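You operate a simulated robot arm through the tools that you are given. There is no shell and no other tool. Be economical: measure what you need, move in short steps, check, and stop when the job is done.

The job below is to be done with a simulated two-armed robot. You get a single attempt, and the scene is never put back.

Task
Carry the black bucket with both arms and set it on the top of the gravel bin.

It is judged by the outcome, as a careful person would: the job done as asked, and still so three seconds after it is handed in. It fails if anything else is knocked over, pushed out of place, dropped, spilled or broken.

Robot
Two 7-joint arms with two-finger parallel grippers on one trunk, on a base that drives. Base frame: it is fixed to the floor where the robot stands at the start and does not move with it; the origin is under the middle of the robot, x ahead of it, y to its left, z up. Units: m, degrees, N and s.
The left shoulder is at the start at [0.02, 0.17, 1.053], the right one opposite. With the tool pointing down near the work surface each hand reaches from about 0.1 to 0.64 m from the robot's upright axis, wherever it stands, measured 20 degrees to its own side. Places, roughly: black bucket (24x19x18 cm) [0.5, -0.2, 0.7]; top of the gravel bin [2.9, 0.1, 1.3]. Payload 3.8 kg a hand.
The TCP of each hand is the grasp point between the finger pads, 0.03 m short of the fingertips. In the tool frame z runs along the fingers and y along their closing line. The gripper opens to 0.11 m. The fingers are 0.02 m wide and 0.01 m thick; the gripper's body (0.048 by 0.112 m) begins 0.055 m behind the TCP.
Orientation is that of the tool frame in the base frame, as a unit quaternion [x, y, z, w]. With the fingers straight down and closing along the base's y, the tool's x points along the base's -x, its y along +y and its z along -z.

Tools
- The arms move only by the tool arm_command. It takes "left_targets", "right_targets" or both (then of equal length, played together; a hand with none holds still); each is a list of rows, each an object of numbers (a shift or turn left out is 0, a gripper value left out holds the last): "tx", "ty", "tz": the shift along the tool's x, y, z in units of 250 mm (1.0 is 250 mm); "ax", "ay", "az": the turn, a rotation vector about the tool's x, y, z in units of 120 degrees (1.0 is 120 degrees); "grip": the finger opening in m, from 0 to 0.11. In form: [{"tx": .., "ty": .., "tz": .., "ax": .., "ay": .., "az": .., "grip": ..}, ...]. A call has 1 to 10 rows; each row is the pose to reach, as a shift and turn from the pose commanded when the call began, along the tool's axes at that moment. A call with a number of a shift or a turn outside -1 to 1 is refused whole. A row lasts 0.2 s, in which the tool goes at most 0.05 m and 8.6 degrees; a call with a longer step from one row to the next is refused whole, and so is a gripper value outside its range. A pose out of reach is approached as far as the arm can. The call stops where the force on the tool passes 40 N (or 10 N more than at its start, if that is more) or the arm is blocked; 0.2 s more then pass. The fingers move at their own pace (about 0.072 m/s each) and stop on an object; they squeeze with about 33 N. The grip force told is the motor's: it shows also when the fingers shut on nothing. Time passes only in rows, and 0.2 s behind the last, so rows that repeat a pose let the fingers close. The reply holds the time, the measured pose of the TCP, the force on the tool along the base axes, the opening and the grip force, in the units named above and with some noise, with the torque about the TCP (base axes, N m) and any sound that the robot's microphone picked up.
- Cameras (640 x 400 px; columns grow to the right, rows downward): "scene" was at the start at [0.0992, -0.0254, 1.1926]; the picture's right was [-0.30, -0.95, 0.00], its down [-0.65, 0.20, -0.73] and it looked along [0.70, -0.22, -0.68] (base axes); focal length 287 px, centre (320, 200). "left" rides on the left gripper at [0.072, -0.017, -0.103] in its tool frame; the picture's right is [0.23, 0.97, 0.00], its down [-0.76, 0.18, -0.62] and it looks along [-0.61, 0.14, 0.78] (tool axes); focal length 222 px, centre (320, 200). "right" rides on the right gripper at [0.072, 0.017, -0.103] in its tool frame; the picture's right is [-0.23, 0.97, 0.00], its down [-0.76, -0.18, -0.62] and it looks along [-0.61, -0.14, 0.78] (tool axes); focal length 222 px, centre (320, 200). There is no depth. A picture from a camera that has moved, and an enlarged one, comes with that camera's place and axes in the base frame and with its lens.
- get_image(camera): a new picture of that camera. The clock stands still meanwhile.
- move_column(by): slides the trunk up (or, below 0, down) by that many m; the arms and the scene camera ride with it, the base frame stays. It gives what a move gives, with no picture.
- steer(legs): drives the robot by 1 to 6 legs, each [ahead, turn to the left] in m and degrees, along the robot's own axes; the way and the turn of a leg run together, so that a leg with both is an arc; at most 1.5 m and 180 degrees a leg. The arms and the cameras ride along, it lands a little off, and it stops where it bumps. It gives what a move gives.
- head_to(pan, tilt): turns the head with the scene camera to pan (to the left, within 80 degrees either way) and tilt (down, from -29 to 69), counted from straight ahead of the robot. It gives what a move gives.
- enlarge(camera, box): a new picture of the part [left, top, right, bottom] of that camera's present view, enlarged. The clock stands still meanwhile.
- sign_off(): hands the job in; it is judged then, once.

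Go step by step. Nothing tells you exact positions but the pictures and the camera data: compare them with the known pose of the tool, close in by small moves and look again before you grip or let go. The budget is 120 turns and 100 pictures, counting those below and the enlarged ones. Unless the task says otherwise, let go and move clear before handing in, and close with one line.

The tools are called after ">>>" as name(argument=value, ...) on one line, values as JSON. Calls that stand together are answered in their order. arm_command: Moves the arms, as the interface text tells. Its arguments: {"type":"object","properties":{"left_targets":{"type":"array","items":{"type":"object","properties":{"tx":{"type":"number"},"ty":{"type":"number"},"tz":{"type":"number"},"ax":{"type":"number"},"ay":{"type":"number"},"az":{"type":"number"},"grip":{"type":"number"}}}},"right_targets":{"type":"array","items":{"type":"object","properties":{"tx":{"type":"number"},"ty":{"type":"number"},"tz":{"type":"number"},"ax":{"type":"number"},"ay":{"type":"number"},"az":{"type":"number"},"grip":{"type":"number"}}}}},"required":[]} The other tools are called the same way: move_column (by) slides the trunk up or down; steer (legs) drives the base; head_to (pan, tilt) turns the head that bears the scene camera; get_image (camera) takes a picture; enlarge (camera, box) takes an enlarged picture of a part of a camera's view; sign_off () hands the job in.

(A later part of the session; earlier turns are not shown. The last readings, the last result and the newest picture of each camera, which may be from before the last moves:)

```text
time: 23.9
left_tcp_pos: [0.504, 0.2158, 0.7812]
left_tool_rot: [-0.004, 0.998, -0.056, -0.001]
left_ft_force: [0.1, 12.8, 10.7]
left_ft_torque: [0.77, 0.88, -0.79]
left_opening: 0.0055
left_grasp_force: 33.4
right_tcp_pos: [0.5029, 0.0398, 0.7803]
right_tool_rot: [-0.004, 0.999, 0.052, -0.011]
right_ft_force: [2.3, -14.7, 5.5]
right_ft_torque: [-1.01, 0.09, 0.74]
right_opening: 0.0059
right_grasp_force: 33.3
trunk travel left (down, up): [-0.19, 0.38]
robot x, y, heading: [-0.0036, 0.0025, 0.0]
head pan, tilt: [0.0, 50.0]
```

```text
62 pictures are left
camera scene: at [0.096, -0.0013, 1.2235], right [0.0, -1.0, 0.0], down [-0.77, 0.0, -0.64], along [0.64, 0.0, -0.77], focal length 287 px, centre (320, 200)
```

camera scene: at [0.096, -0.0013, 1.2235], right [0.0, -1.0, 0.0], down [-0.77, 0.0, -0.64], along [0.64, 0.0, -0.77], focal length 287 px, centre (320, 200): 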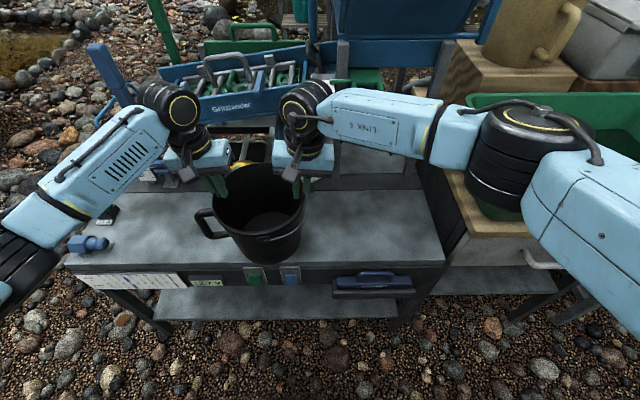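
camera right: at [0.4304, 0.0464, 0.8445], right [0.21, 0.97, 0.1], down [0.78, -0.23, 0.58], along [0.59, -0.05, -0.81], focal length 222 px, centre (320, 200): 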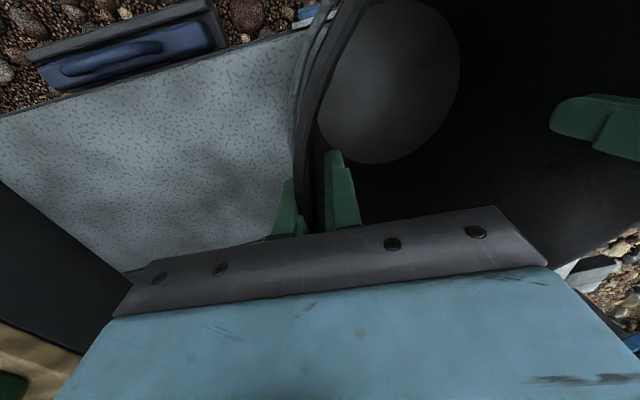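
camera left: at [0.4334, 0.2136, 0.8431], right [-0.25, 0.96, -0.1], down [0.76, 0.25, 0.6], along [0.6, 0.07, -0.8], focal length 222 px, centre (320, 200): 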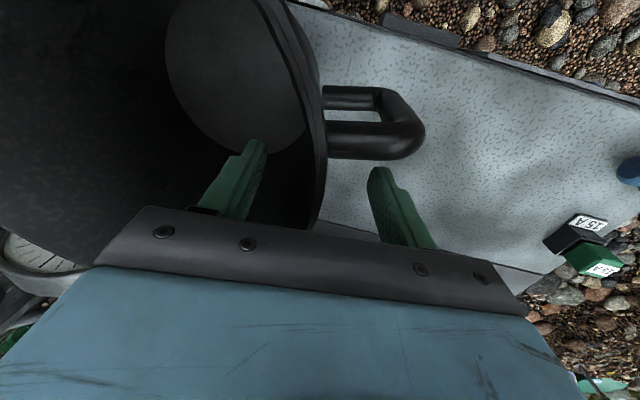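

>>> enlarge(camera="scene", box=[160, 120, 360, 290])

>>> get_image(camera="left")

>>> get_image(camera="right")

```text
2.35 times, centred on (260, 205) of scene
camera zoom: at [0.096, -0.0013, 1.2235], right [0.0, -1.0, 0.0], down [-0.77, 0.0, -0.64], along [0.64, 0.0, -0.77], focal length 675 px, centre (461, 188)
```

zoom: 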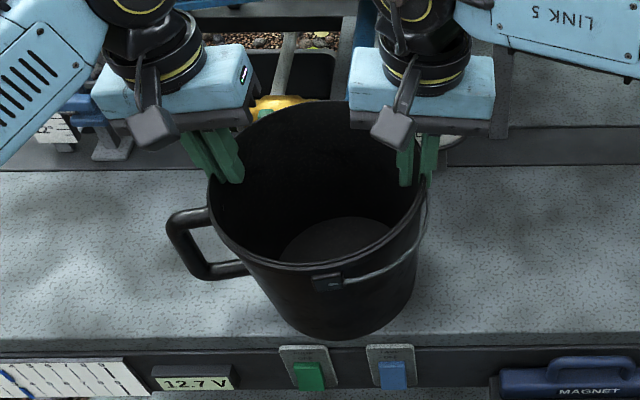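

```text
60 pictures are left
camera left: at [0.4321, 0.209, 0.886], right [-0.23, 0.97, -0.11], down [0.76, 0.25, 0.6], along [0.6, 0.06, -0.8], focal length 222 px, centre (320, 200)
```

left: 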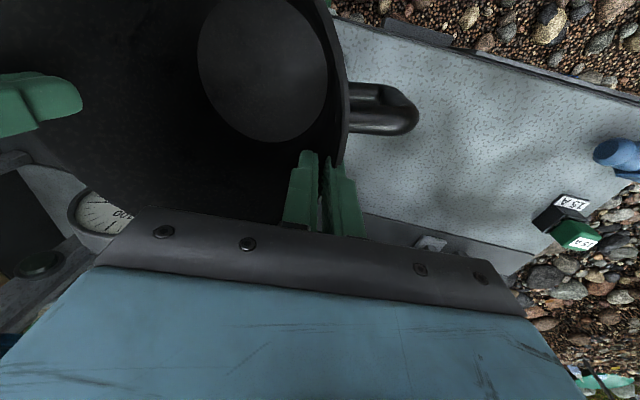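

```text
59 pictures are left
camera right: at [0.4319, 0.0438, 0.8856], right [0.22, 0.97, 0.1], down [0.78, -0.23, 0.58], along [0.59, -0.05, -0.81], focal length 222 px, centre (320, 200)
```

right: 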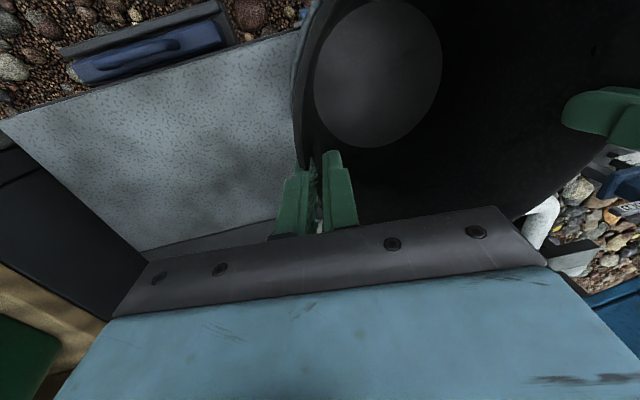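

The fingers slid up the flared wall and the bucket stayed on the bench; on the right the bail probably lay between finger and wall. I look closely at the bail and rim.

>>> enlarge(camera="scene", box=[250, 160, 320, 220])

>>> enlarge(camera="right", box=[250, 0, 410, 240])

>>> enlarge(camera="left", box=[250, 0, 450, 240])

```text
6.67 times, centred on (285, 190) of scene
camera zoom: at [0.096, -0.0013, 1.2235], right [0.0, -1.0, 0.0], down [-0.77, 0.0, -0.64], along [0.64, 0.0, -0.77], focal length 1912 px, centre (553, 267)
```

zoom: 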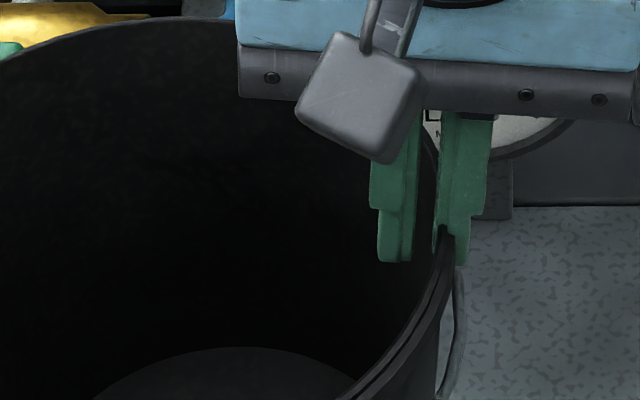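

```text
1.67 times, centred on (330, 120) of right
camera zoom: at [0.4319, 0.0438, 0.8856], right [0.22, 0.97, 0.1], down [0.78, -0.23, 0.58], along [0.59, -0.05, -0.81], focal length 370 px, centre (303, 333)
```

zoom: 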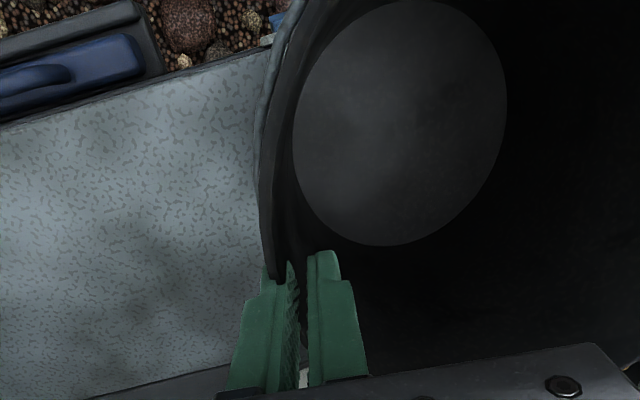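

```text
1.67 times, centred on (350, 120) of left
camera zoom: at [0.4321, 0.209, 0.886], right [-0.23, 0.97, -0.11], down [0.76, 0.25, 0.6], along [0.6, 0.06, -0.8], focal length 370 px, centre (270, 333)
```

zoom: 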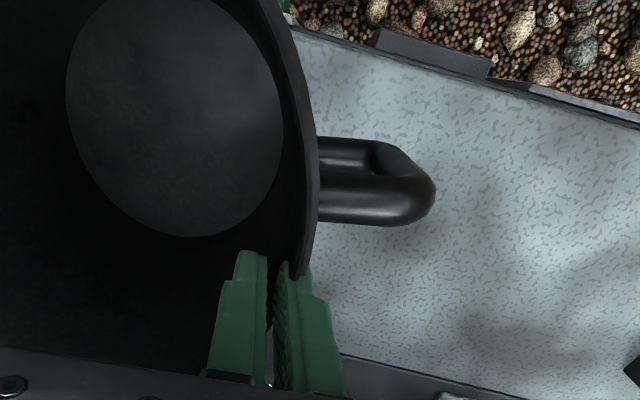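

Only the tips are holding. I open both hands and test the left wall pinch alone, deep and clean of the bail, to learn weight and friction.

>>> arm_command(left_targets=[{"grip": 0.05}, {"grip": 0.05}, {"tz": 0.08, "ty": 0.02}, {"tz": 0.16, "ty": 0.03}, {"tz": 0.24, "ty": 0.03}, {"tz": 0.24, "ty": 0.03}], right_targets=[{"grip": 0.06}, {"grip": 0.06}, {"tz": -0.1}, {"tz": -0.25}, {"tz": -0.4}, {"tz": -0.4, "ty": -0.1}])

>>> arm_command(left_targets=[{"grip": 0.0}, {"grip": 0.0}, {"grip": 0.0}, {"grip": 0.0}])

>>> arm_command(left_targets=[{"tz": -0.02}, {"tz": -0.04}, {"tz": -0.04}])

>>> arm_command(left_targets=[{"tz": -0.02}, {"tz": -0.04}, {"tz": -0.04}])

>>> get_image(camera="scene")

>>> get_image(camera="left")

```text
time: 25.3
left_tcp_pos: [0.5024, 0.2125, 0.7199]
left_tool_rot: [-0.002, 0.998, -0.058, -0.002]
left_ft_force: [-0.2, -0.6, -0.8]
left_ft_torque: [-0.02, 0.01, -0.01]
left_opening: 0.0501
left_grasp_force: 0.1
right_tcp_pos: [0.5028, 0.0059, 0.8768]
right_tool_rot: [-0.007, 0.998, 0.055, -0.013]
right_ft_force: [0.5, -0.3, -0.1]
right_ft_torque: [-0.03, -0.01, -0.01]
right_opening: 0.0598
right_grasp_force: 0.0
trunk travel left (down, up): [-0.19, 0.38]
robot x, y, heading: [0.0045, 0.0003, 0.1]
head pan, tilt: [0.0, 50.0]
```

```text
time: 26.3
left_tcp_pos: [0.5031, 0.2126, 0.7199]
left_tool_rot: [-0.002, 0.998, -0.059, -0.003]
left_ft_force: [0.7, -0.9, 1.8]
left_ft_torque: [0.01, -0.26, 0.04]
left_opening: 0.0023
left_grasp_force: 33.0
right_tcp_pos: [0.5031, 0.0072, 0.8774]
right_tool_rot: [-0.006, 0.998, 0.055, -0.013]
right_ft_force: [-0.1, 0.6, 0.1]
right_ft_torque: [-0.01, 0.01, -0.01]
right_opening: 0.06
right_grasp_force: 0.0
trunk travel left (down, up): [-0.19, 0.38]
robot x, y, heading: [-0.0003, -0.0025, 0.1]
head pan, tilt: [0.0, 50.0]
```

```text
time: 27.1
left_tcp_pos: [0.5036, 0.2164, 0.731]
left_tool_rot: [-0.001, 0.998, -0.057, -0.002]
left_ft_force: [-0.4, 0.4, -2.9]
left_ft_torque: [0.14, -0.02, 0.0]
left_opening: 0.0023
left_grasp_force: 33.1
right_tcp_pos: [0.5046, 0.0064, 0.876]
right_tool_rot: [-0.006, 0.998, 0.056, -0.012]
right_ft_force: [0.5, 0.1, -0.2]
right_ft_torque: [-0.05, 0.01, 0.04]
right_opening: 0.0601
right_grasp_force: 0.1
trunk travel left (down, up): [-0.19, 0.38]
robot x, y, heading: [0.0047, -0.0011, -0.1]
head pan, tilt: [0.0, 50.0]
```

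```text
time: 27.9
left_tcp_pos: [0.5042, 0.2171, 0.7386]
left_tool_rot: [-0.002, 0.998, -0.059, -0.003]
left_ft_force: [-0.2, -0.1, -1.6]
left_ft_torque: [0.15, -0.01, -0.01]
left_opening: 0.0025
left_grasp_force: 33.3
right_tcp_pos: [0.5038, 0.0067, 0.8757]
right_tool_rot: [-0.006, 0.998, 0.054, -0.013]
right_ft_force: [0.3, 0.2, -0.9]
right_ft_torque: [0.03, 0.02, 0.03]
right_opening: 0.0601
right_grasp_force: 0.1
trunk travel left (down, up): [-0.19, 0.38]
robot x, y, heading: [-0.0025, -0.0013, 0.1]
head pan, tilt: [0.0, 50.0]
```

```text
55 pictures are left
camera scene: at [0.0969, -0.0006, 1.2231], right [0.0, -1.0, 0.0], down [-0.77, 0.0, -0.64], along [0.64, 0.0, -0.77], focal length 287 px, centre (320, 200)
```

scene: 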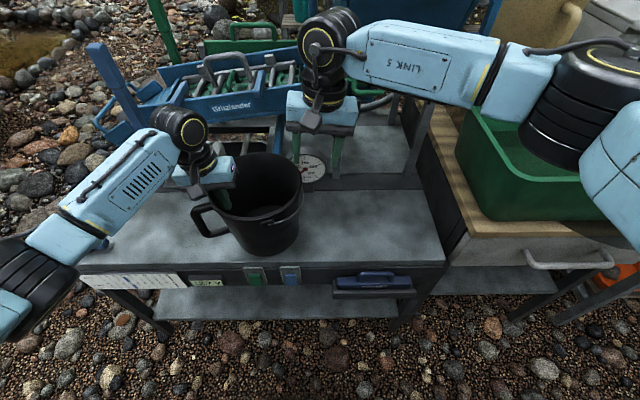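

```text
54 pictures are left
camera left: at [0.4325, 0.2104, 0.8435], right [-0.23, 0.97, -0.11], down [0.76, 0.25, 0.59], along [0.6, 0.05, -0.8], focal length 222 px, centre (320, 200)
```

left: 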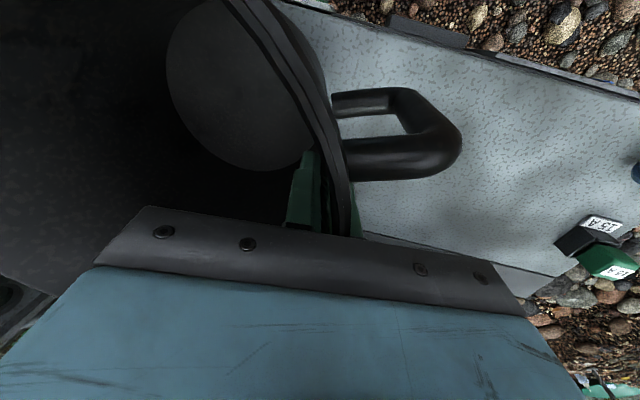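

That pinch is clean: 2.3 mm opening, no torque, and lifting this side took only about 2–3 N, so the bucket is light and depth is what matters. I lower the left back and bring the right hand down equally deep.

>>> arm_command(left_targets=[{"tz": 0.02}, {"tz": 0.05}, {"tz": 0.075}, {"tz": 0.075}, {"tz": 0.075}], right_targets=[{"tz": 0.13, "ty": 0.003}, {"tz": 0.26, "ty": 0.006}, {"tz": 0.39, "ty": 0.009}, {"tz": 0.52, "ty": 0.012}, {"tz": 0.63, "ty": 0.015}])

>>> get_image(camera="right")

>>> enlarge(camera="scene", box=[160, 120, 360, 290])

```text
time: 29.1
left_tcp_pos: [0.5038, 0.2145, 0.7191]
left_tool_rot: [-0.002, 0.998, -0.058, -0.002]
left_ft_force: [-0.1, 0.6, -2.4]
left_ft_torque: [0.11, -0.02, -0.04]
left_opening: 0.0024
left_grasp_force: 33.1
right_tcp_pos: [0.4991, 0.0278, 0.7191]
right_tool_rot: [-0.006, 0.998, 0.054, -0.013]
right_ft_force: [0.0, 0.5, 0.0]
right_ft_torque: [0.02, -0.03, 0.0]
right_opening: 0.0601
right_grasp_force: 0.1
trunk travel left (down, up): [-0.19, 0.38]
robot x, y, heading: [-0.0001, -0.0034, -0.1]
head pan, tilt: [0.0, 50.0]
```

```text
53 pictures are left
camera right: at [0.43, 0.0325, 0.8249], right [0.22, 0.97, 0.1], down [0.78, -0.23, 0.58], along [0.59, -0.05, -0.81], focal length 222 px, centre (320, 200)
```

right: 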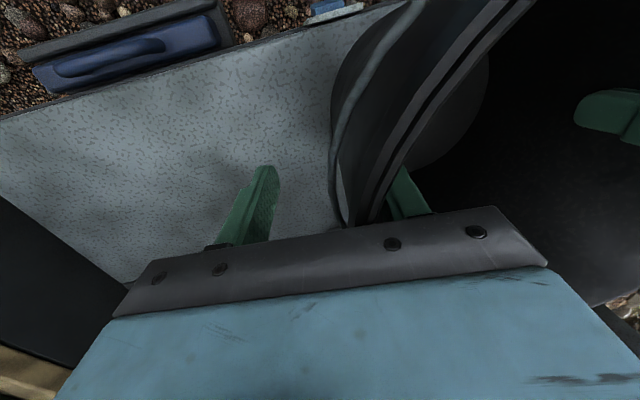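

```text
2.35 times, centred on (260, 205) of scene
camera zoom: at [0.097, -0.0006, 1.2231], right [0.0, -1.0, 0.0], down [-0.77, 0.0, -0.64], along [0.64, 0.0, -0.77], focal length 675 px, centre (461, 188)
```

zoom: 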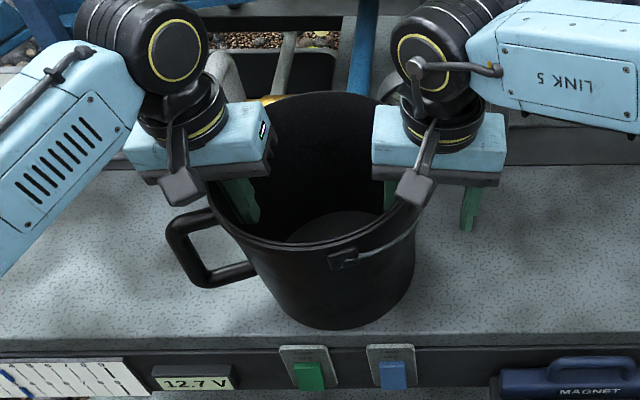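

>>> arm_command(right_targets=[{"grip": 0.0}, {"grip": 0.0}, {"grip": 0.0}, {"grip": 0.0}, {"grip": 0.0}])

>>> enlarge(camera="right", box=[200, 0, 460, 240])

```text
time: 29.8
left_tcp_pos: [0.5006, 0.2047, 0.7206]
left_tool_rot: [0.005, 0.998, -0.064, -0.003]
left_ft_force: [-1.6, -7.0, 0.4]
left_ft_torque: [2.16, -0.32, 0.25]
left_opening: 0.0031
left_grasp_force: 32.8
right_tcp_pos: [0.4971, 0.0366, 0.7199]
right_tool_rot: [-0.011, 0.998, 0.062, -0.013]
right_ft_force: [1.1, 6.1, -1.0]
right_ft_torque: [-2.47, 0.3, -0.52]
right_opening: 0.0125
right_grasp_force: 33.1
trunk travel left (down, up): [-0.19, 0.38]
robot x, y, heading: [-0.001, -0.0017, 0.2]
head pan, tilt: [0.0, 50.0]
stopped in row 3 (left hand): the force on the tool passed its limit at 45 N (the readings are from after the stop); the commanded pose is now the measured one
```

```text
1.67 times, centred on (330, 120) of right
camera zoom: at [0.4267, 0.0391, 0.8274], right [0.21, 0.97, 0.11], down [0.78, -0.23, 0.58], along [0.59, -0.03, -0.81], focal length 370 px, centre (303, 333)
```

zoom: 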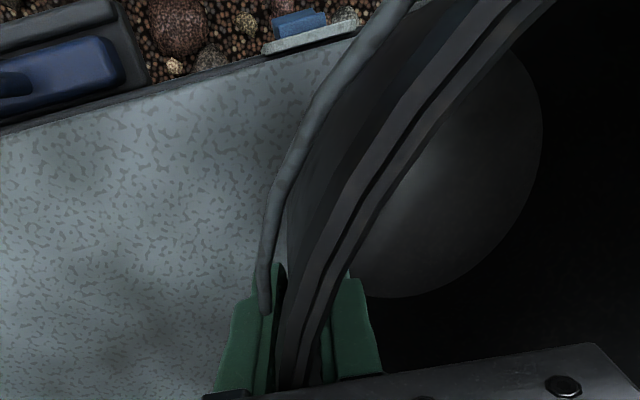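

The bail makes the right pinch twist. I relieve it by tilting the right hand back a few degrees and watch the torques.

>>> arm_command(right_targets=[{"ax": 0.015}, {"ax": 0.03}, {"ax": 0.03}])

```text
time: 30.6
left_tcp_pos: [0.5028, 0.207, 0.7199]
left_tool_rot: [0.003, 0.998, -0.064, -0.003]
left_ft_force: [0.5, -1.9, -8.7]
left_ft_torque: [0.35, -1.02, 0.47]
left_opening: 0.0027
left_grasp_force: 32.9
right_tcp_pos: [0.4968, 0.0381, 0.7224]
right_tool_rot: [-0.012, 0.999, 0.032, -0.011]
right_ft_force: [1.2, 2.1, 6.9]
right_ft_torque: [0.94, 0.96, -0.55]
right_opening: 0.0096
right_grasp_force: 33.6
trunk travel left (down, up): [-0.19, 0.38]
robot x, y, heading: [-0.0011, 0.0011, 0.0]
head pan, tilt: [0.0, 50.0]
```

>>> arm_command(right_targets=[{"ax": -0.006}, {"ax": -0.009}, {"ax": -0.009}])

>>> move_column(by=0.03)

>>> enlarge(camera="scene", box=[160, 130, 360, 300])

>>> get_image(camera="right")

```text
time: 31.4
left_tcp_pos: [0.5017, 0.2057, 0.7202]
left_tool_rot: [0.005, 0.998, -0.066, -0.004]
left_ft_force: [-2.3, -6.2, -2.5]
left_ft_torque: [1.96, 0.64, 0.24]
left_opening: 0.0031
left_grasp_force: 32.7
right_tcp_pos: [0.497, 0.0379, 0.7212]
right_tool_rot: [-0.012, 0.999, 0.04, -0.011]
right_ft_force: [3.3, 6.0, 0.5]
right_ft_torque: [-1.84, -0.59, -0.63]
right_opening: 0.0099
right_grasp_force: 33.2
trunk travel left (down, up): [-0.19, 0.38]
robot x, y, heading: [-0.0009, 0.0034, -0.1]
head pan, tilt: [0.0, 50.0]
```

```text
time: 32.1
left_tcp_pos: [0.5024, 0.205, 0.75]
left_tool_rot: [0.004, 0.998, -0.066, -0.003]
left_ft_force: [-3.5, -7.7, -0.3]
left_ft_torque: [1.87, 0.73, 0.08]
left_opening: 0.0029
left_grasp_force: 33.1
right_tcp_pos: [0.4966, 0.0376, 0.7504]
right_tool_rot: [-0.012, 0.999, 0.041, -0.011]
right_ft_force: [3.4, 7.5, -0.2]
right_ft_torque: [-1.89, -0.72, -0.62]
right_opening: 0.0094
right_grasp_force: 33.5
trunk travel left (down, up): [-0.22, 0.35]
robot x, y, heading: [-0.0034, 0.0013, -0.2]
head pan, tilt: [0.0, 50.0]
```

```text
2.35 times, centred on (260, 215) of scene
camera zoom: at [0.0971, -0.0006, 1.2531], right [0.0, -1.0, 0.0], down [-0.77, 0.0, -0.64], along [0.64, 0.0, -0.77], focal length 675 px, centre (461, 165)
```

zoom: 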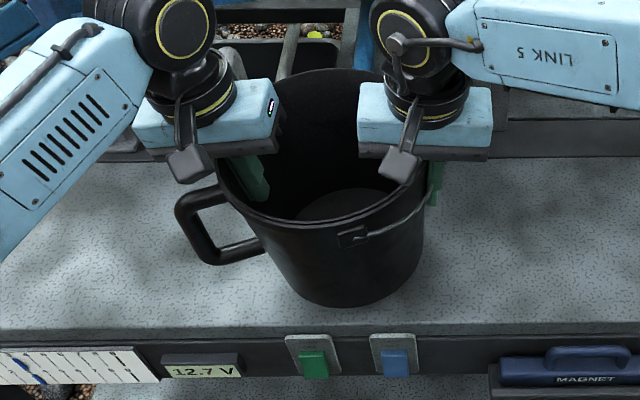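

```text
49 pictures are left
camera right: at [0.4271, 0.0438, 0.8576], right [0.2, 0.98, 0.07], down [0.78, -0.21, 0.59], along [0.59, -0.06, -0.8], focal length 222 px, centre (320, 200)
```

right: 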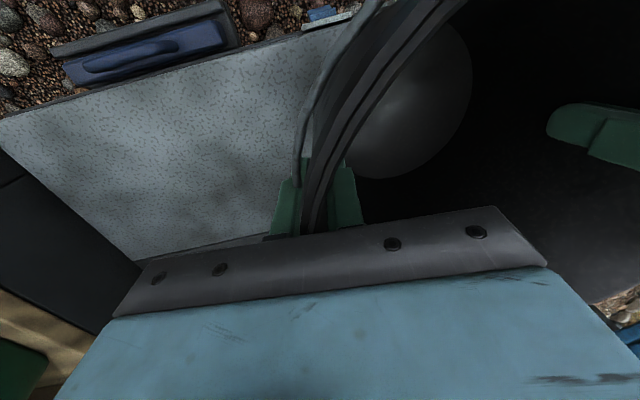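

The bucket is off the bench and held without slipping. I raise it further and back away from the bench, then look at the route.

>>> move_column(by=0.12)

>>> steer(legs=[[-0.3, 0]])

>>> head_to(pan=45, tilt=20)

>>> get_image(camera="scene")

```text
time: 33.6
left_tcp_pos: [0.5032, 0.2063, 0.8699]
left_tool_rot: [0.004, 0.998, -0.064, -0.002]
left_ft_force: [-3.2, -7.4, -3.2]
left_ft_torque: [1.88, -0.23, 0.06]
left_opening: 0.0029
left_grasp_force: 33.2
right_tcp_pos: [0.4977, 0.0374, 0.8708]
right_tool_rot: [-0.013, 0.999, 0.04, -0.012]
right_ft_force: [3.1, 6.9, 1.0]
right_ft_torque: [-1.67, 0.22, -0.59]
right_opening: 0.0097
right_grasp_force: 33.5
trunk travel left (down, up): [-0.34, 0.23]
robot x, y, heading: [-0.0017, 0.0025, -0.1]
head pan, tilt: [0.0, 50.0]
```

```text
time: 35.6
left_tcp_pos: [0.2013, 0.2076, 0.8704]
left_tool_rot: [0.002, 0.998, -0.066, -0.003]
left_ft_force: [-2.7, -6.3, -2.3]
left_ft_torque: [1.89, -0.4, 0.17]
left_opening: 0.0026
left_grasp_force: 32.4
right_tcp_pos: [0.1971, 0.039, 0.8709]
right_tool_rot: [-0.013, 0.999, 0.041, -0.011]
right_ft_force: [2.2, 5.8, 0.8]
right_ft_torque: [-1.67, 0.36, -0.58]
right_opening: 0.0097
right_grasp_force: 33.3
trunk travel left (down, up): [-0.34, 0.23]
robot x, y, heading: [-0.2986, 0.0008, 0.3]
head pan, tilt: [0.0, 50.0]
```

```text
time: 36.8
left_tcp_pos: [0.2022, 0.2067, 0.8705]
left_tool_rot: [0.002, 0.998, -0.065, -0.002]
left_ft_force: [-2.4, -4.4, -1.8]
left_ft_torque: [1.75, -0.31, 0.17]
left_opening: 0.0026
left_grasp_force: 32.7
right_tcp_pos: [0.1976, 0.0384, 0.8715]
right_tool_rot: [-0.014, 0.999, 0.04, -0.011]
right_ft_force: [2.0, 4.2, -0.6]
right_ft_torque: [-1.81, 0.31, -0.62]
right_opening: 0.01
right_grasp_force: 32.9
trunk travel left (down, up): [-0.34, 0.23]
robot x, y, heading: [-0.3012, 0.0003, 0.4]
head pan, tilt: [45.0, 20.0]
```

```text
48 pictures are left
camera scene: at [-0.2137, 0.065, 1.4187], right [0.71, -0.7, 0.0], down [-0.24, -0.24, -0.94], along [0.66, 0.67, -0.34], focal length 287 px, centre (320, 200)
```

scene: 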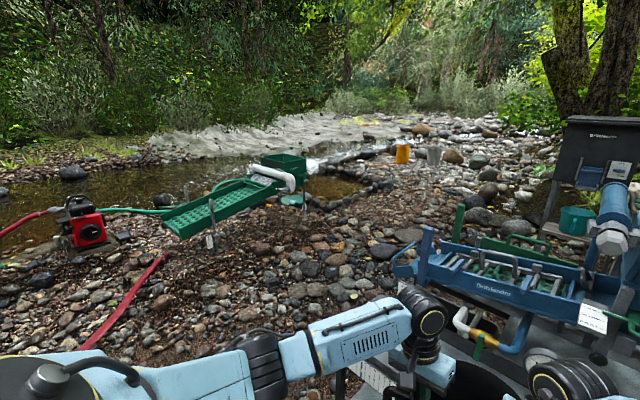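

The way round on the left side is open at y ≈ 1.3; bench structures stay at y < 0.55. I turn left and drive out that way.

>>> steer(legs=[[0, 80], [1.35, 0]])

>>> head_to(pan=-60, tilt=20)

>>> get_image(camera="scene")

```text
time: 46.9
left_tcp_pos: [-0.182, 1.8557, 0.8703]
left_tool_rot: [-0.641, 0.764, -0.051, 0.04]
left_ft_force: [5.2, -4.6, -3.0]
left_ft_torque: [0.46, 1.77, 0.09]
left_opening: 0.0028
left_grasp_force: 32.8
right_tcp_pos: [-0.0181, 1.8231, 0.871]
right_tool_rot: [-0.655, 0.754, 0.023, -0.034]
right_ft_force: [-4.5, 4.5, -1.0]
right_ft_torque: [-0.44, -1.65, -0.62]
right_opening: 0.0096
right_grasp_force: 32.7
trunk travel left (down, up): [-0.34, 0.23]
robot x, y, heading: [-0.0654, 1.3259, 80.6]
head pan, tilt: [45.0, 20.0]
```

```text
time: 48.7
left_tcp_pos: [-0.1814, 1.8546, 0.8713]
left_tool_rot: [-0.642, 0.764, -0.051, 0.039]
left_ft_force: [3.9, -3.4, -1.5]
left_ft_torque: [0.4, 1.72, 0.1]
left_opening: 0.0025
left_grasp_force: 33.7
right_tcp_pos: [-0.0183, 1.8229, 0.8716]
right_tool_rot: [-0.655, 0.755, 0.025, -0.035]
right_ft_force: [-3.9, 3.7, -1.4]
right_ft_torque: [-0.41, -1.74, -0.58]
right_opening: 0.0096
right_grasp_force: 32.9
trunk travel left (down, up): [-0.34, 0.23]
robot x, y, heading: [-0.0639, 1.325, 80.3]
head pan, tilt: [-60.0, 20.0]
```

```text
47 pictures are left
camera scene: at [0.0267, 1.3784, 1.4187], right [0.35, -0.94, 0.0], down [-0.32, -0.12, -0.94], along [0.88, 0.33, -0.34], focal length 287 px, centre (320, 200)
```

scene: 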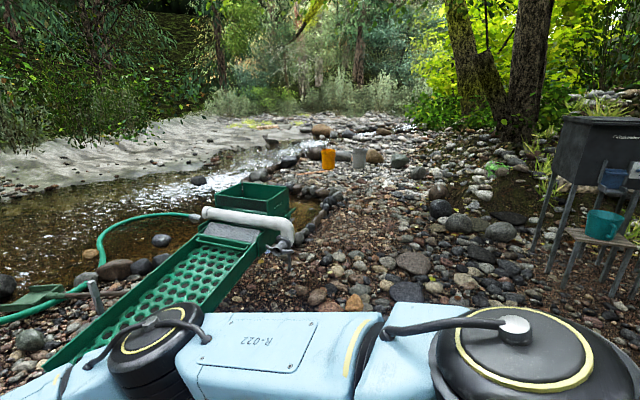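

The bin's +y side looks free, with its chute on the front (−x). I turn right and drive ahead past the bench.

>>> steer(legs=[[0, -88], [1.2, 0]])

>>> head_to(pan=-20, tilt=20)

>>> get_image(camera="scene")

```text
time: 58.6
left_tcp_pos: [1.6758, 1.3115, 0.8698]
left_tool_rot: [0.068, 0.996, -0.064, -0.008]
left_ft_force: [-4.0, -3.9, -2.3]
left_ft_torque: [1.74, -0.41, 0.0]
left_opening: 0.0026
left_grasp_force: 32.8
right_tcp_pos: [1.65, 1.1445, 0.8706]
right_tool_rot: [0.052, 0.998, 0.041, -0.008]
right_ft_force: [4.1, 4.6, 0.4]
right_ft_torque: [-1.63, 0.4, -0.59]
right_opening: 0.0097
right_grasp_force: 32.9
trunk travel left (down, up): [-0.34, 0.23]
robot x, y, heading: [1.1515, 1.1741, -7.1]
head pan, tilt: [-60.0, 20.0]
```

```text
time: 59.7
left_tcp_pos: [1.6752, 1.3109, 0.8695]
left_tool_rot: [0.069, 0.996, -0.063, -0.008]
left_ft_force: [-3.2, -3.8, -1.2]
left_ft_torque: [1.54, -0.61, 0.1]
left_opening: 0.0026
left_grasp_force: 33.0
right_tcp_pos: [1.649, 1.1442, 0.8723]
right_tool_rot: [0.053, 0.998, 0.041, -0.008]
right_ft_force: [3.8, 2.8, -1.7]
right_ft_torque: [-1.73, 0.59, -0.59]
right_opening: 0.0101
right_grasp_force: 33.2
trunk travel left (down, up): [-0.34, 0.23]
robot x, y, heading: [1.1515, 1.171, -7.3]
head pan, tilt: [-20.0, 20.0]
```

```text
46 pictures are left
camera scene: at [1.2536, 1.125, 1.4187], right [-0.46, -0.89, 0.0], down [-0.3, 0.16, -0.94], along [0.83, -0.43, -0.34], focal length 287 px, centre (320, 200)
```

scene: 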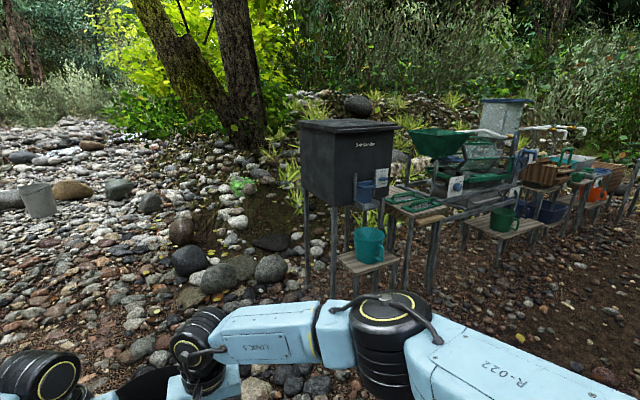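

>>> enlarge(camera="scene", box=[260, 90, 440, 310])

```text
1.82 times, centred on (350, 200) of scene
camera zoom: at [1.2536, 1.125, 1.4187], right [-0.46, -0.89, 0.0], down [-0.3, 0.16, -0.94], along [0.83, -0.43, -0.34], focal length 522 px, centre (266, 200)
```

zoom: 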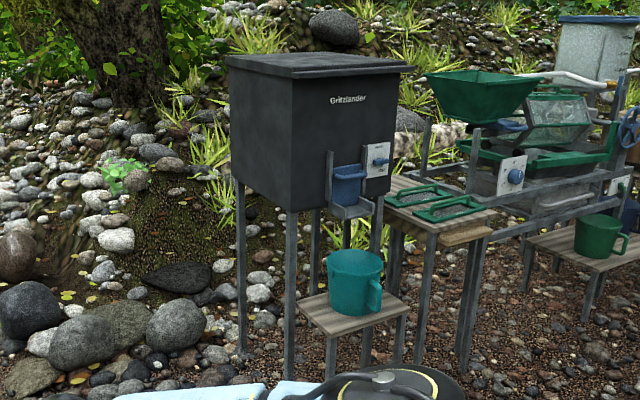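

The bin lid is flat, roughly x 2.67–3.05, y −0.23–0.30, top z ≈ 1.25; the best approach is diagonally from front-left, past the mug platform. I check what lies to the right of my path.

>>> head_to(pan=-60, tilt=30)

>>> get_image(camera="scene")

```text
time: 60.8
left_tcp_pos: [1.6756, 1.3103, 0.8698]
left_tool_rot: [0.069, 0.996, -0.064, -0.007]
left_ft_force: [-4.2, -4.4, -0.9]
left_ft_torque: [1.65, -0.25, 0.06]
left_opening: 0.0026
left_grasp_force: 32.7
right_tcp_pos: [1.6491, 1.144, 0.8713]
right_tool_rot: [0.053, 0.998, 0.04, -0.009]
right_ft_force: [3.8, 3.2, -1.8]
right_ft_torque: [-1.73, 0.25, -0.64]
right_opening: 0.0101
right_grasp_force: 33.4
trunk travel left (down, up): [-0.34, 0.23]
robot x, y, heading: [1.1499, 1.1738, -7.6]
head pan, tilt: [-60.0, 30.0]
```

```text
44 pictures are left
camera scene: at [1.2058, 1.0844, 1.4027], right [-0.92, -0.39, 0.0], down [-0.19, 0.46, -0.87], along [0.33, -0.8, -0.5], focal length 287 px, centre (320, 200)
```

scene: 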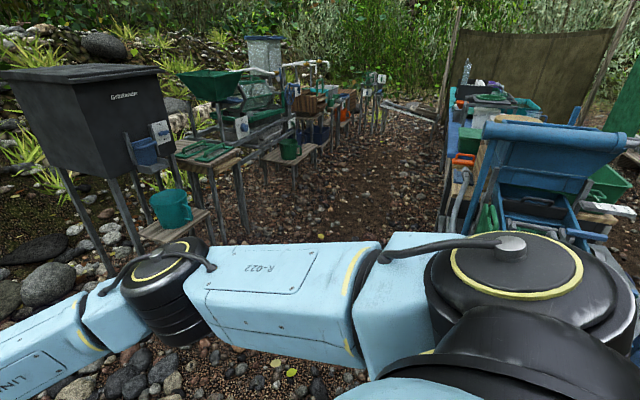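

The aisle to the bin is clear. I raise the trunk fully, then lift further with both arms in step.

>>> move_column(by=0.225)

>>> arm_command(left_targets=[{"tx": 0.0005, "ty": -0.0114, "tz": -0.0868}, {"tx": 0.001, "ty": -0.0228, "tz": -0.1735}, {"tx": 0.0015, "ty": -0.0341, "tz": -0.2603}, {"tx": 0.002, "ty": -0.0455, "tz": -0.347}, {"tx": 0.0024, "ty": -0.0569, "tz": -0.4338}, {"tx": 0.0029, "ty": -0.0683, "tz": -0.5205}, {"tx": 0.0034, "ty": -0.0796, "tz": -0.6073}, {"tx": 0.0039, "ty": -0.091, "tz": -0.694}], right_targets=[{"tx": 0.0018, "ty": 0.0072, "tz": -0.0873}, {"tx": 0.0037, "ty": 0.0144, "tz": -0.1745}, {"tx": 0.0055, "ty": 0.0215, "tz": -0.2618}, {"tx": 0.0074, "ty": 0.0287, "tz": -0.349}, {"tx": 0.0092, "ty": 0.0359, "tz": -0.4363}, {"tx": 0.011, "ty": 0.0431, "tz": -0.5235}, {"tx": 0.0129, "ty": 0.0502, "tz": -0.6108}, {"tx": 0.0147, "ty": 0.0574, "tz": -0.698}])

>>> get_image(camera="right")

```text
time: 63.2
left_tcp_pos: [1.6752, 1.31, 1.0955]
left_tool_rot: [0.068, 0.996, -0.065, -0.008]
left_ft_force: [-3.9, -3.8, -2.7]
left_ft_torque: [1.7, -0.42, -0.02]
left_opening: 0.0028
left_grasp_force: 32.7
right_tcp_pos: [1.6491, 1.1451, 1.0952]
right_tool_rot: [0.053, 0.998, 0.041, -0.009]
right_ft_force: [4.4, 3.3, 0.3]
right_ft_torque: [-1.63, 0.42, -0.57]
right_opening: 0.01
right_grasp_force: 33.1
trunk travel left (down, up): [-0.565, 0.005]
robot x, y, heading: [1.1504, 1.1688, -7.3]
head pan, tilt: [-60.0, 30.0]
```

```text
time: 65.0
left_tcp_pos: [1.6744, 1.3118, 1.2714]
left_tool_rot: [0.069, 0.995, -0.065, -0.008]
left_ft_force: [-1.6, -4.3, 1.3]
left_ft_torque: [1.45, -0.47, 0.38]
left_opening: 0.0025
left_grasp_force: 33.2
right_tcp_pos: [1.6496, 1.1446, 1.2728]
right_tool_rot: [0.052, 0.998, 0.04, -0.008]
right_ft_force: [2.5, 5.7, -3.6]
right_ft_torque: [-1.84, 0.52, -0.58]
right_opening: 0.0099
right_grasp_force: 33.6
trunk travel left (down, up): [-0.565, 0.005]
robot x, y, heading: [1.1504, 1.1704, -7.4]
head pan, tilt: [-60.0, 30.0]
```

```text
43 pictures are left
camera right: at [1.5802, 1.1592, 1.3792], right [0.33, 0.94, 0.07], down [0.75, -0.31, 0.59], along [0.58, -0.14, -0.8], focal length 222 px, centre (320, 200)
```

right: 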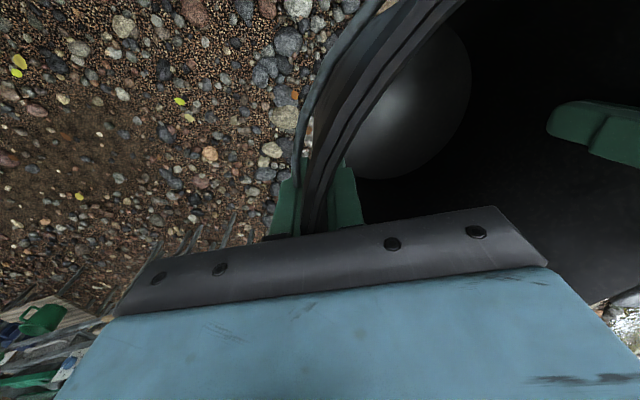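

Worked well with the grip unchanged. I lift another 0.165 m the same way.

>>> arm_command(left_targets=[{"tx": 0.0005, "ty": -0.0107, "tz": -0.0818}, {"tx": 0.001, "ty": -0.0214, "tz": -0.1636}, {"tx": 0.0015, "ty": -0.0322, "tz": -0.2454}, {"tx": 0.002, "ty": -0.0429, "tz": -0.3272}, {"tx": 0.0024, "ty": -0.0536, "tz": -0.409}, {"tx": 0.0029, "ty": -0.0644, "tz": -0.4908}, {"tx": 0.0034, "ty": -0.0751, "tz": -0.5726}, {"tx": 0.0038, "ty": -0.0858, "tz": -0.6544}], right_targets=[{"tx": 0.0017, "ty": 0.0068, "tz": -0.0823}, {"tx": 0.0035, "ty": 0.0135, "tz": -0.1645}, {"tx": 0.0052, "ty": 0.0203, "tz": -0.2468}, {"tx": 0.0069, "ty": 0.027, "tz": -0.329}, {"tx": 0.0087, "ty": 0.0338, "tz": -0.4113}, {"tx": 0.0104, "ty": 0.0406, "tz": -0.4935}, {"tx": 0.0121, "ty": 0.0474, "tz": -0.5758}, {"tx": 0.0139, "ty": 0.0541, "tz": -0.658}])

>>> head_to(pan=-15, tilt=30)

>>> get_image(camera="scene")

```text
time: 66.8
left_tcp_pos: [1.6747, 1.31, 1.4368]
left_tool_rot: [0.069, 0.996, -0.064, -0.008]
left_ft_force: [-3.6, 1.9, -3.8]
left_ft_torque: [1.67, -0.78, 0.07]
left_opening: 0.003
left_grasp_force: 32.9
right_tcp_pos: [1.6497, 1.1432, 1.4372]
right_tool_rot: [0.053, 0.998, 0.04, -0.008]
right_ft_force: [3.5, -1.9, 0.6]
right_ft_torque: [-1.27, 0.69, -0.59]
right_opening: 0.0099
right_grasp_force: 33.2
trunk travel left (down, up): [-0.565, 0.005]
robot x, y, heading: [1.1474, 1.1741, -7.4]
head pan, tilt: [-60.0, 30.0]
```

```text
time: 67.9
left_tcp_pos: [1.675, 1.3101, 1.4364]
left_tool_rot: [0.068, 0.996, -0.064, -0.009]
left_ft_force: [-2.2, 6.2, -3.8]
left_ft_torque: [1.76, -0.28, 0.0]
left_opening: 0.0026
left_grasp_force: 33.0
right_tcp_pos: [1.6492, 1.1435, 1.4367]
right_tool_rot: [0.053, 0.998, 0.041, -0.009]
right_ft_force: [2.9, -6.2, 1.8]
right_ft_torque: [-1.28, 0.17, -0.58]
right_opening: 0.0099
right_grasp_force: 33.2
trunk travel left (down, up): [-0.565, 0.005]
robot x, y, heading: [1.1511, 1.1725, -7.5]
head pan, tilt: [-15.0, 30.0]
```

```text
42 pictures are left
camera scene: at [1.2545, 1.1334, 1.6277], right [-0.38, -0.92, 0.0], down [-0.46, 0.19, -0.87], along [0.8, -0.33, -0.5], focal length 287 px, centre (320, 200)
```

scene: 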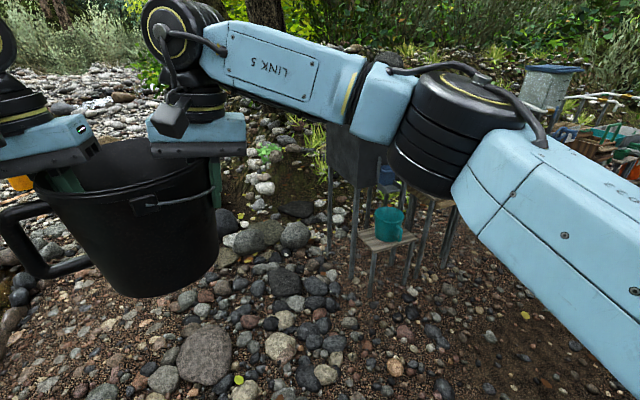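

The bucket hangs well with its bottom near z 1.29. I turn toward the bin and drive most of the way, stopping short to measure the lid.

>>> steer(legs=[[0, -29.5], [0.9, 0]])

>>> head_to(pan=-5, tilt=25)

>>> get_image(camera="scene")

>>> get_image(camera="right")

```text
time: 74.0
left_tcp_pos: [2.3824, 0.5109, 1.4352]
left_tool_rot: [0.317, 0.946, -0.06, -0.024]
left_ft_force: [5.2, 12.5, -3.8]
left_ft_torque: [1.31, -1.1, 0.01]
left_opening: 0.0026
left_grasp_force: 33.4
right_tcp_pos: [2.2786, 0.3798, 1.4366]
right_tool_rot: [0.302, 0.952, 0.042, 0.002]
right_ft_force: [-5.4, -12.4, 0.8]
right_ft_torque: [-0.99, 0.87, -0.59]
right_opening: 0.0098
right_grasp_force: 32.8
trunk travel left (down, up): [-0.565, 0.005]
robot x, y, heading: [1.8585, 0.6485, -36.4]
head pan, tilt: [-15.0, 30.0]
```

```text
time: 74.7
left_tcp_pos: [2.383, 0.5106, 1.4351]
left_tool_rot: [0.317, 0.946, -0.059, -0.025]
left_ft_force: [-4.2, -0.2, -2.2]
left_ft_torque: [0.94, -1.41, 0.16]
left_opening: 0.0027
left_grasp_force: 32.7
right_tcp_pos: [2.28, 0.3773, 1.4359]
right_tool_rot: [0.302, 0.952, 0.042, 0.003]
right_ft_force: [3.6, 0.5, 1.2]
right_ft_torque: [-0.73, 1.29, -0.62]
right_opening: 0.0099
right_grasp_force: 33.1
trunk travel left (down, up): [-0.565, 0.005]
robot x, y, heading: [1.8581, 0.6438, -36.8]
head pan, tilt: [-5.0, 25.0]
```

```text
41 pictures are left
camera scene: at [1.943, 0.5704, 1.6356], right [-0.66, -0.75, 0.0], down [-0.32, 0.28, -0.91], along [0.68, -0.6, -0.42], focal length 287 px, centre (320, 200)
```

scene: 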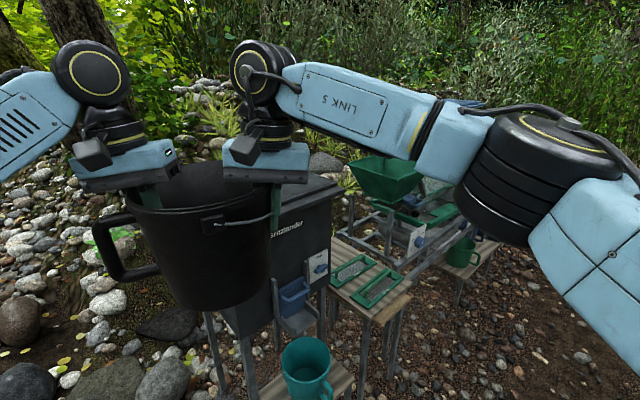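

```text
40 pictures are left
camera right: at [2.2277, 0.4248, 1.5426], right [0.75, 0.66, 0.07], down [0.5, -0.63, 0.59], along [0.44, -0.4, -0.8], focal length 222 px, centre (320, 200)
```

right: 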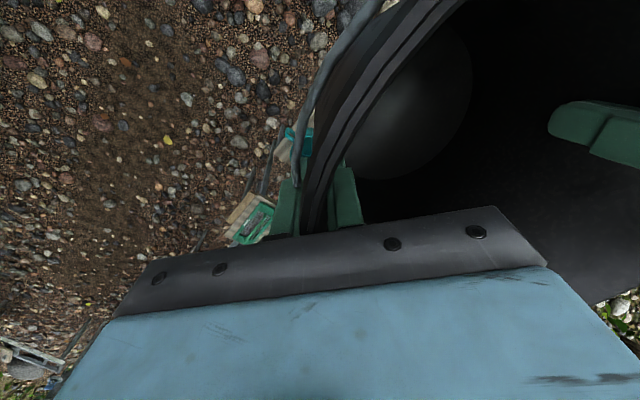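

>>> enlarge(camera="scene", box=[200, 150, 400, 400])

```text
1.60 times, centred on (300, 275) of scene
camera zoom: at [1.943, 0.5704, 1.6356], right [-0.66, -0.75, 0.0], down [-0.32, 0.28, -0.91], along [0.68, -0.6, -0.42], focal length 459 px, centre (352, 80)
```

zoom: 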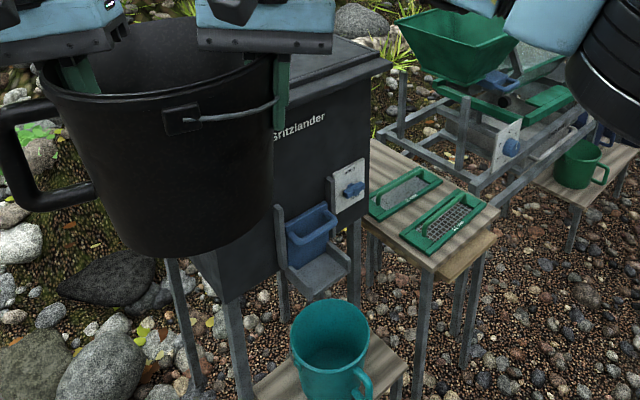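

>>> get_image(camera="left")

```text
38 pictures are left
camera left: at [2.3243, 0.5497, 1.5405], right [0.4, 0.91, -0.12], down [0.77, -0.26, 0.59], along [0.5, -0.33, -0.8], focal length 222 px, centre (320, 200)
```

left: 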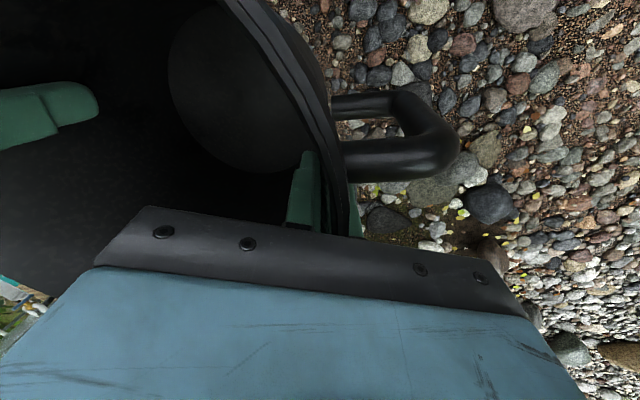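

The bucket hides the lid, so I turn a little left to get a free view of it.

>>> steer(legs=[[0, 24]])

>>> head_to(pan=-30, tilt=30)

>>> get_image(camera="scene")

```text
time: 76.3
left_tcp_pos: [2.3933, 0.736, 1.4361]
left_tool_rot: [0.114, 0.991, -0.063, -0.011]
left_ft_force: [-4.3, -1.5, -4.2]
left_ft_torque: [1.75, -0.23, 0.02]
left_opening: 0.0024
left_grasp_force: 32.7
right_tcp_pos: [2.3517, 0.5725, 1.4369]
right_tool_rot: [0.099, 0.994, 0.041, -0.006]
right_ft_force: [4.2, 2.5, 1.1]
right_ft_torque: [-1.41, 0.13, -0.66]
right_opening: 0.0097
right_grasp_force: 33.1
trunk travel left (down, up): [-0.565, 0.005]
robot x, y, heading: [1.855, 0.6422, -12.5]
head pan, tilt: [-5.0, 25.0]
```

```text
time: 77.2
left_tcp_pos: [2.3926, 0.735, 1.4346]
left_tool_rot: [0.115, 0.991, -0.063, -0.011]
left_ft_force: [-2.5, -2.2, -2.4]
left_ft_torque: [1.41, -0.78, 0.2]
left_opening: 0.0029
left_grasp_force: 33.1
right_tcp_pos: [2.3509, 0.5728, 1.4371]
right_tool_rot: [0.099, 0.994, 0.041, -0.006]
right_ft_force: [3.5, 2.8, 0.0]
right_ft_torque: [-1.27, 0.75, -0.6]
right_opening: 0.0098
right_grasp_force: 32.9
trunk travel left (down, up): [-0.565, 0.005]
robot x, y, heading: [1.8568, 0.6435, -12.9]
head pan, tilt: [-30.0, 30.0]
```

```text
37 pictures are left
camera scene: at [1.9441, 0.5783, 1.6277], right [-0.68, -0.74, 0.0], down [-0.37, 0.34, -0.87], along [0.64, -0.59, -0.5], focal length 287 px, centre (320, 200)
```

scene: 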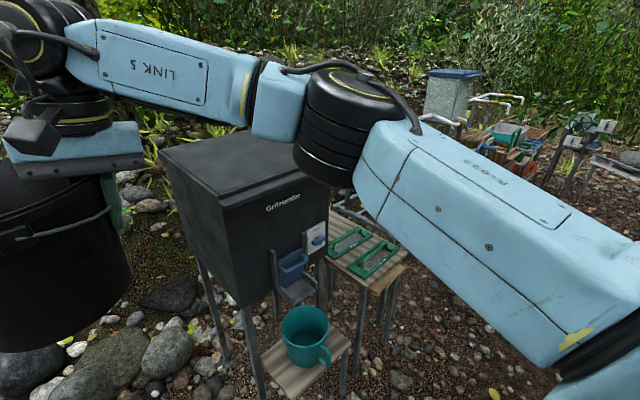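

Triangulated from two views the lid spans about x 2.54–3.09, y −0.11–0.32, top z ≈ 1.257; the mug platform sticks out in front. The +y side is the clear approach, so I raise the bucket 0.05 m more and drive round to face the bin from there.

>>> arm_command(left_targets=[{"tx": 0.0005, "ty": -0.0087, "tz": -0.066}, {"tx": 0.001, "ty": -0.0173, "tz": -0.132}, {"tx": 0.0011, "ty": -0.026, "tz": -0.198}], right_targets=[{"tx": 0.0014, "ty": 0.0055, "tz": -0.0663}, {"tx": 0.0028, "ty": 0.011, "tz": -0.1327}, {"tx": 0.0042, "ty": 0.0164, "tz": -0.199}])

>>> steer(legs=[[0, 50], [0.8, 0], [0, -122]])

>>> head_to(pan=-15, tilt=35)

>>> get_image(camera="scene")

```text
time: 78.0
left_tcp_pos: [2.3902, 0.7362, 1.486]
left_tool_rot: [0.113, 0.992, -0.063, -0.012]
left_ft_force: [-0.9, 3.9, -3.8]
left_ft_torque: [1.32, -0.59, 0.36]
left_opening: 0.0025
left_grasp_force: 33.0
right_tcp_pos: [2.3519, 0.5725, 1.4869]
right_tool_rot: [0.1, 0.994, 0.04, -0.006]
right_ft_force: [0.7, -4.0, 1.6]
right_ft_torque: [-0.94, 0.5, -0.6]
right_opening: 0.0095
right_grasp_force: 32.9
trunk travel left (down, up): [-0.565, 0.005]
robot x, y, heading: [1.8548, 0.6476, -12.7]
head pan, tilt: [-30.0, 30.0]
```

```text
time: 89.6
left_tcp_pos: [2.759, 0.6556, 1.486]
left_tool_rot: [0.665, 0.744, -0.044, -0.046]
left_ft_force: [20.5, 4.2, -3.5]
left_ft_torque: [0.14, -1.11, 0.37]
left_opening: 0.003
left_grasp_force: 33.1
right_tcp_pos: [2.592, 0.6388, 1.4864]
right_tool_rot: [0.656, 0.754, 0.038, 0.017]
right_ft_force: [-20.6, -4.1, 0.4]
right_ft_torque: [-0.15, 0.81, -0.63]
right_opening: 0.0099
right_grasp_force: 32.7
trunk travel left (down, up): [-0.565, 0.005]
robot x, y, heading: [2.4933, 1.1273, -83.3]
head pan, tilt: [-30.0, 30.0]
```

```text
time: 90.4
left_tcp_pos: [2.7583, 0.6569, 1.4848]
left_tool_rot: [0.665, 0.744, -0.043, -0.045]
left_ft_force: [-3.0, 0.3, -2.5]
left_ft_torque: [-0.15, -1.08, 0.44]
left_opening: 0.0026
left_grasp_force: 32.4
right_tcp_pos: [2.5916, 0.6391, 1.4864]
right_tool_rot: [0.655, 0.754, 0.037, 0.018]
right_ft_force: [2.3, -0.8, 0.6]
right_ft_torque: [0.16, 0.92, -0.66]
right_opening: 0.0098
right_grasp_force: 33.0
trunk travel left (down, up): [-0.565, 0.005]
robot x, y, heading: [2.4948, 1.1287, -83.4]
head pan, tilt: [-15.0, 35.0]
```

```text
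36 pictures are left
camera scene: at [2.4857, 1.0204, 1.6199], right [-0.99, 0.14, 0.0], down [0.08, 0.57, -0.82], along [-0.12, -0.81, -0.57], focal length 287 px, centre (320, 200)
```

scene: 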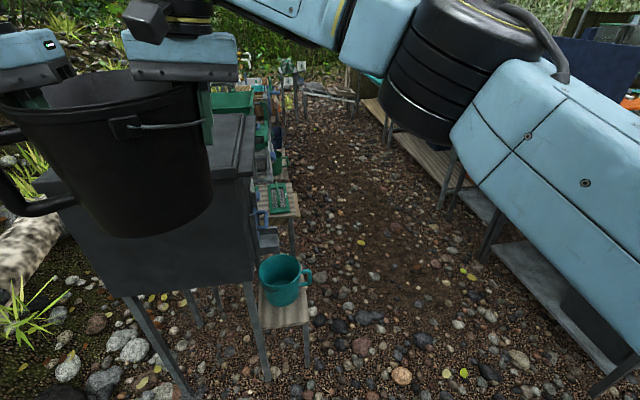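

The lid's front edge is at x ≈ 2.585. I turn 4° left and move in slowly over the lid, pausing to check.

>>> steer(legs=[[0, 4], [0.35, 0]])

>>> get_image(camera="scene")

>>> get_image(camera="right")

```text
time: 93.1
left_tcp_pos: [2.861, 0.3308, 1.4865]
left_tool_rot: [0.637, 0.769, -0.045, -0.044]
left_ft_force: [-1.3, 1.9, -2.7]
left_ft_torque: [0.28, -1.13, 0.38]
left_opening: 0.0027
left_grasp_force: 33.0
right_tcp_pos: [2.6964, 0.3019, 1.4867]
right_tool_rot: [0.626, 0.779, 0.037, 0.017]
right_ft_force: [1.0, -1.6, 0.0]
right_ft_torque: [-0.26, 0.86, -0.68]
right_opening: 0.01
right_grasp_force: 32.6
trunk travel left (down, up): [-0.565, 0.005]
robot x, y, heading: [2.5661, 0.779, -78.8]
head pan, tilt: [-15.0, 35.0]
```

```text
35 pictures are left
camera scene: at [2.5612, 0.6735, 1.6199], right [-1.0, 0.07, 0.0], down [0.04, 0.57, -0.82], along [-0.05, -0.82, -0.57], focal length 287 px, centre (320, 200)
```

scene: 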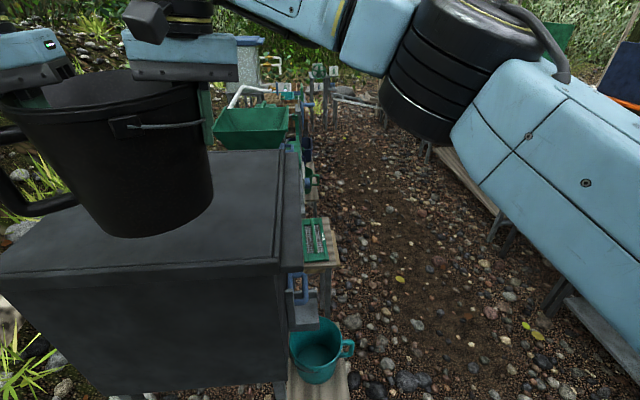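

```text
34 pictures are left
camera right: at [2.6899, 0.3706, 1.5931], right [1.0, -0.01, 0.07], down [-0.05, -0.81, 0.59], along [0.05, -0.59, -0.8], focal length 222 px, centre (320, 200)
```

right: 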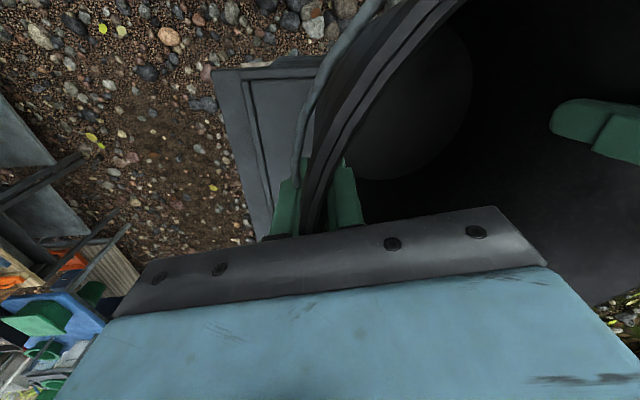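

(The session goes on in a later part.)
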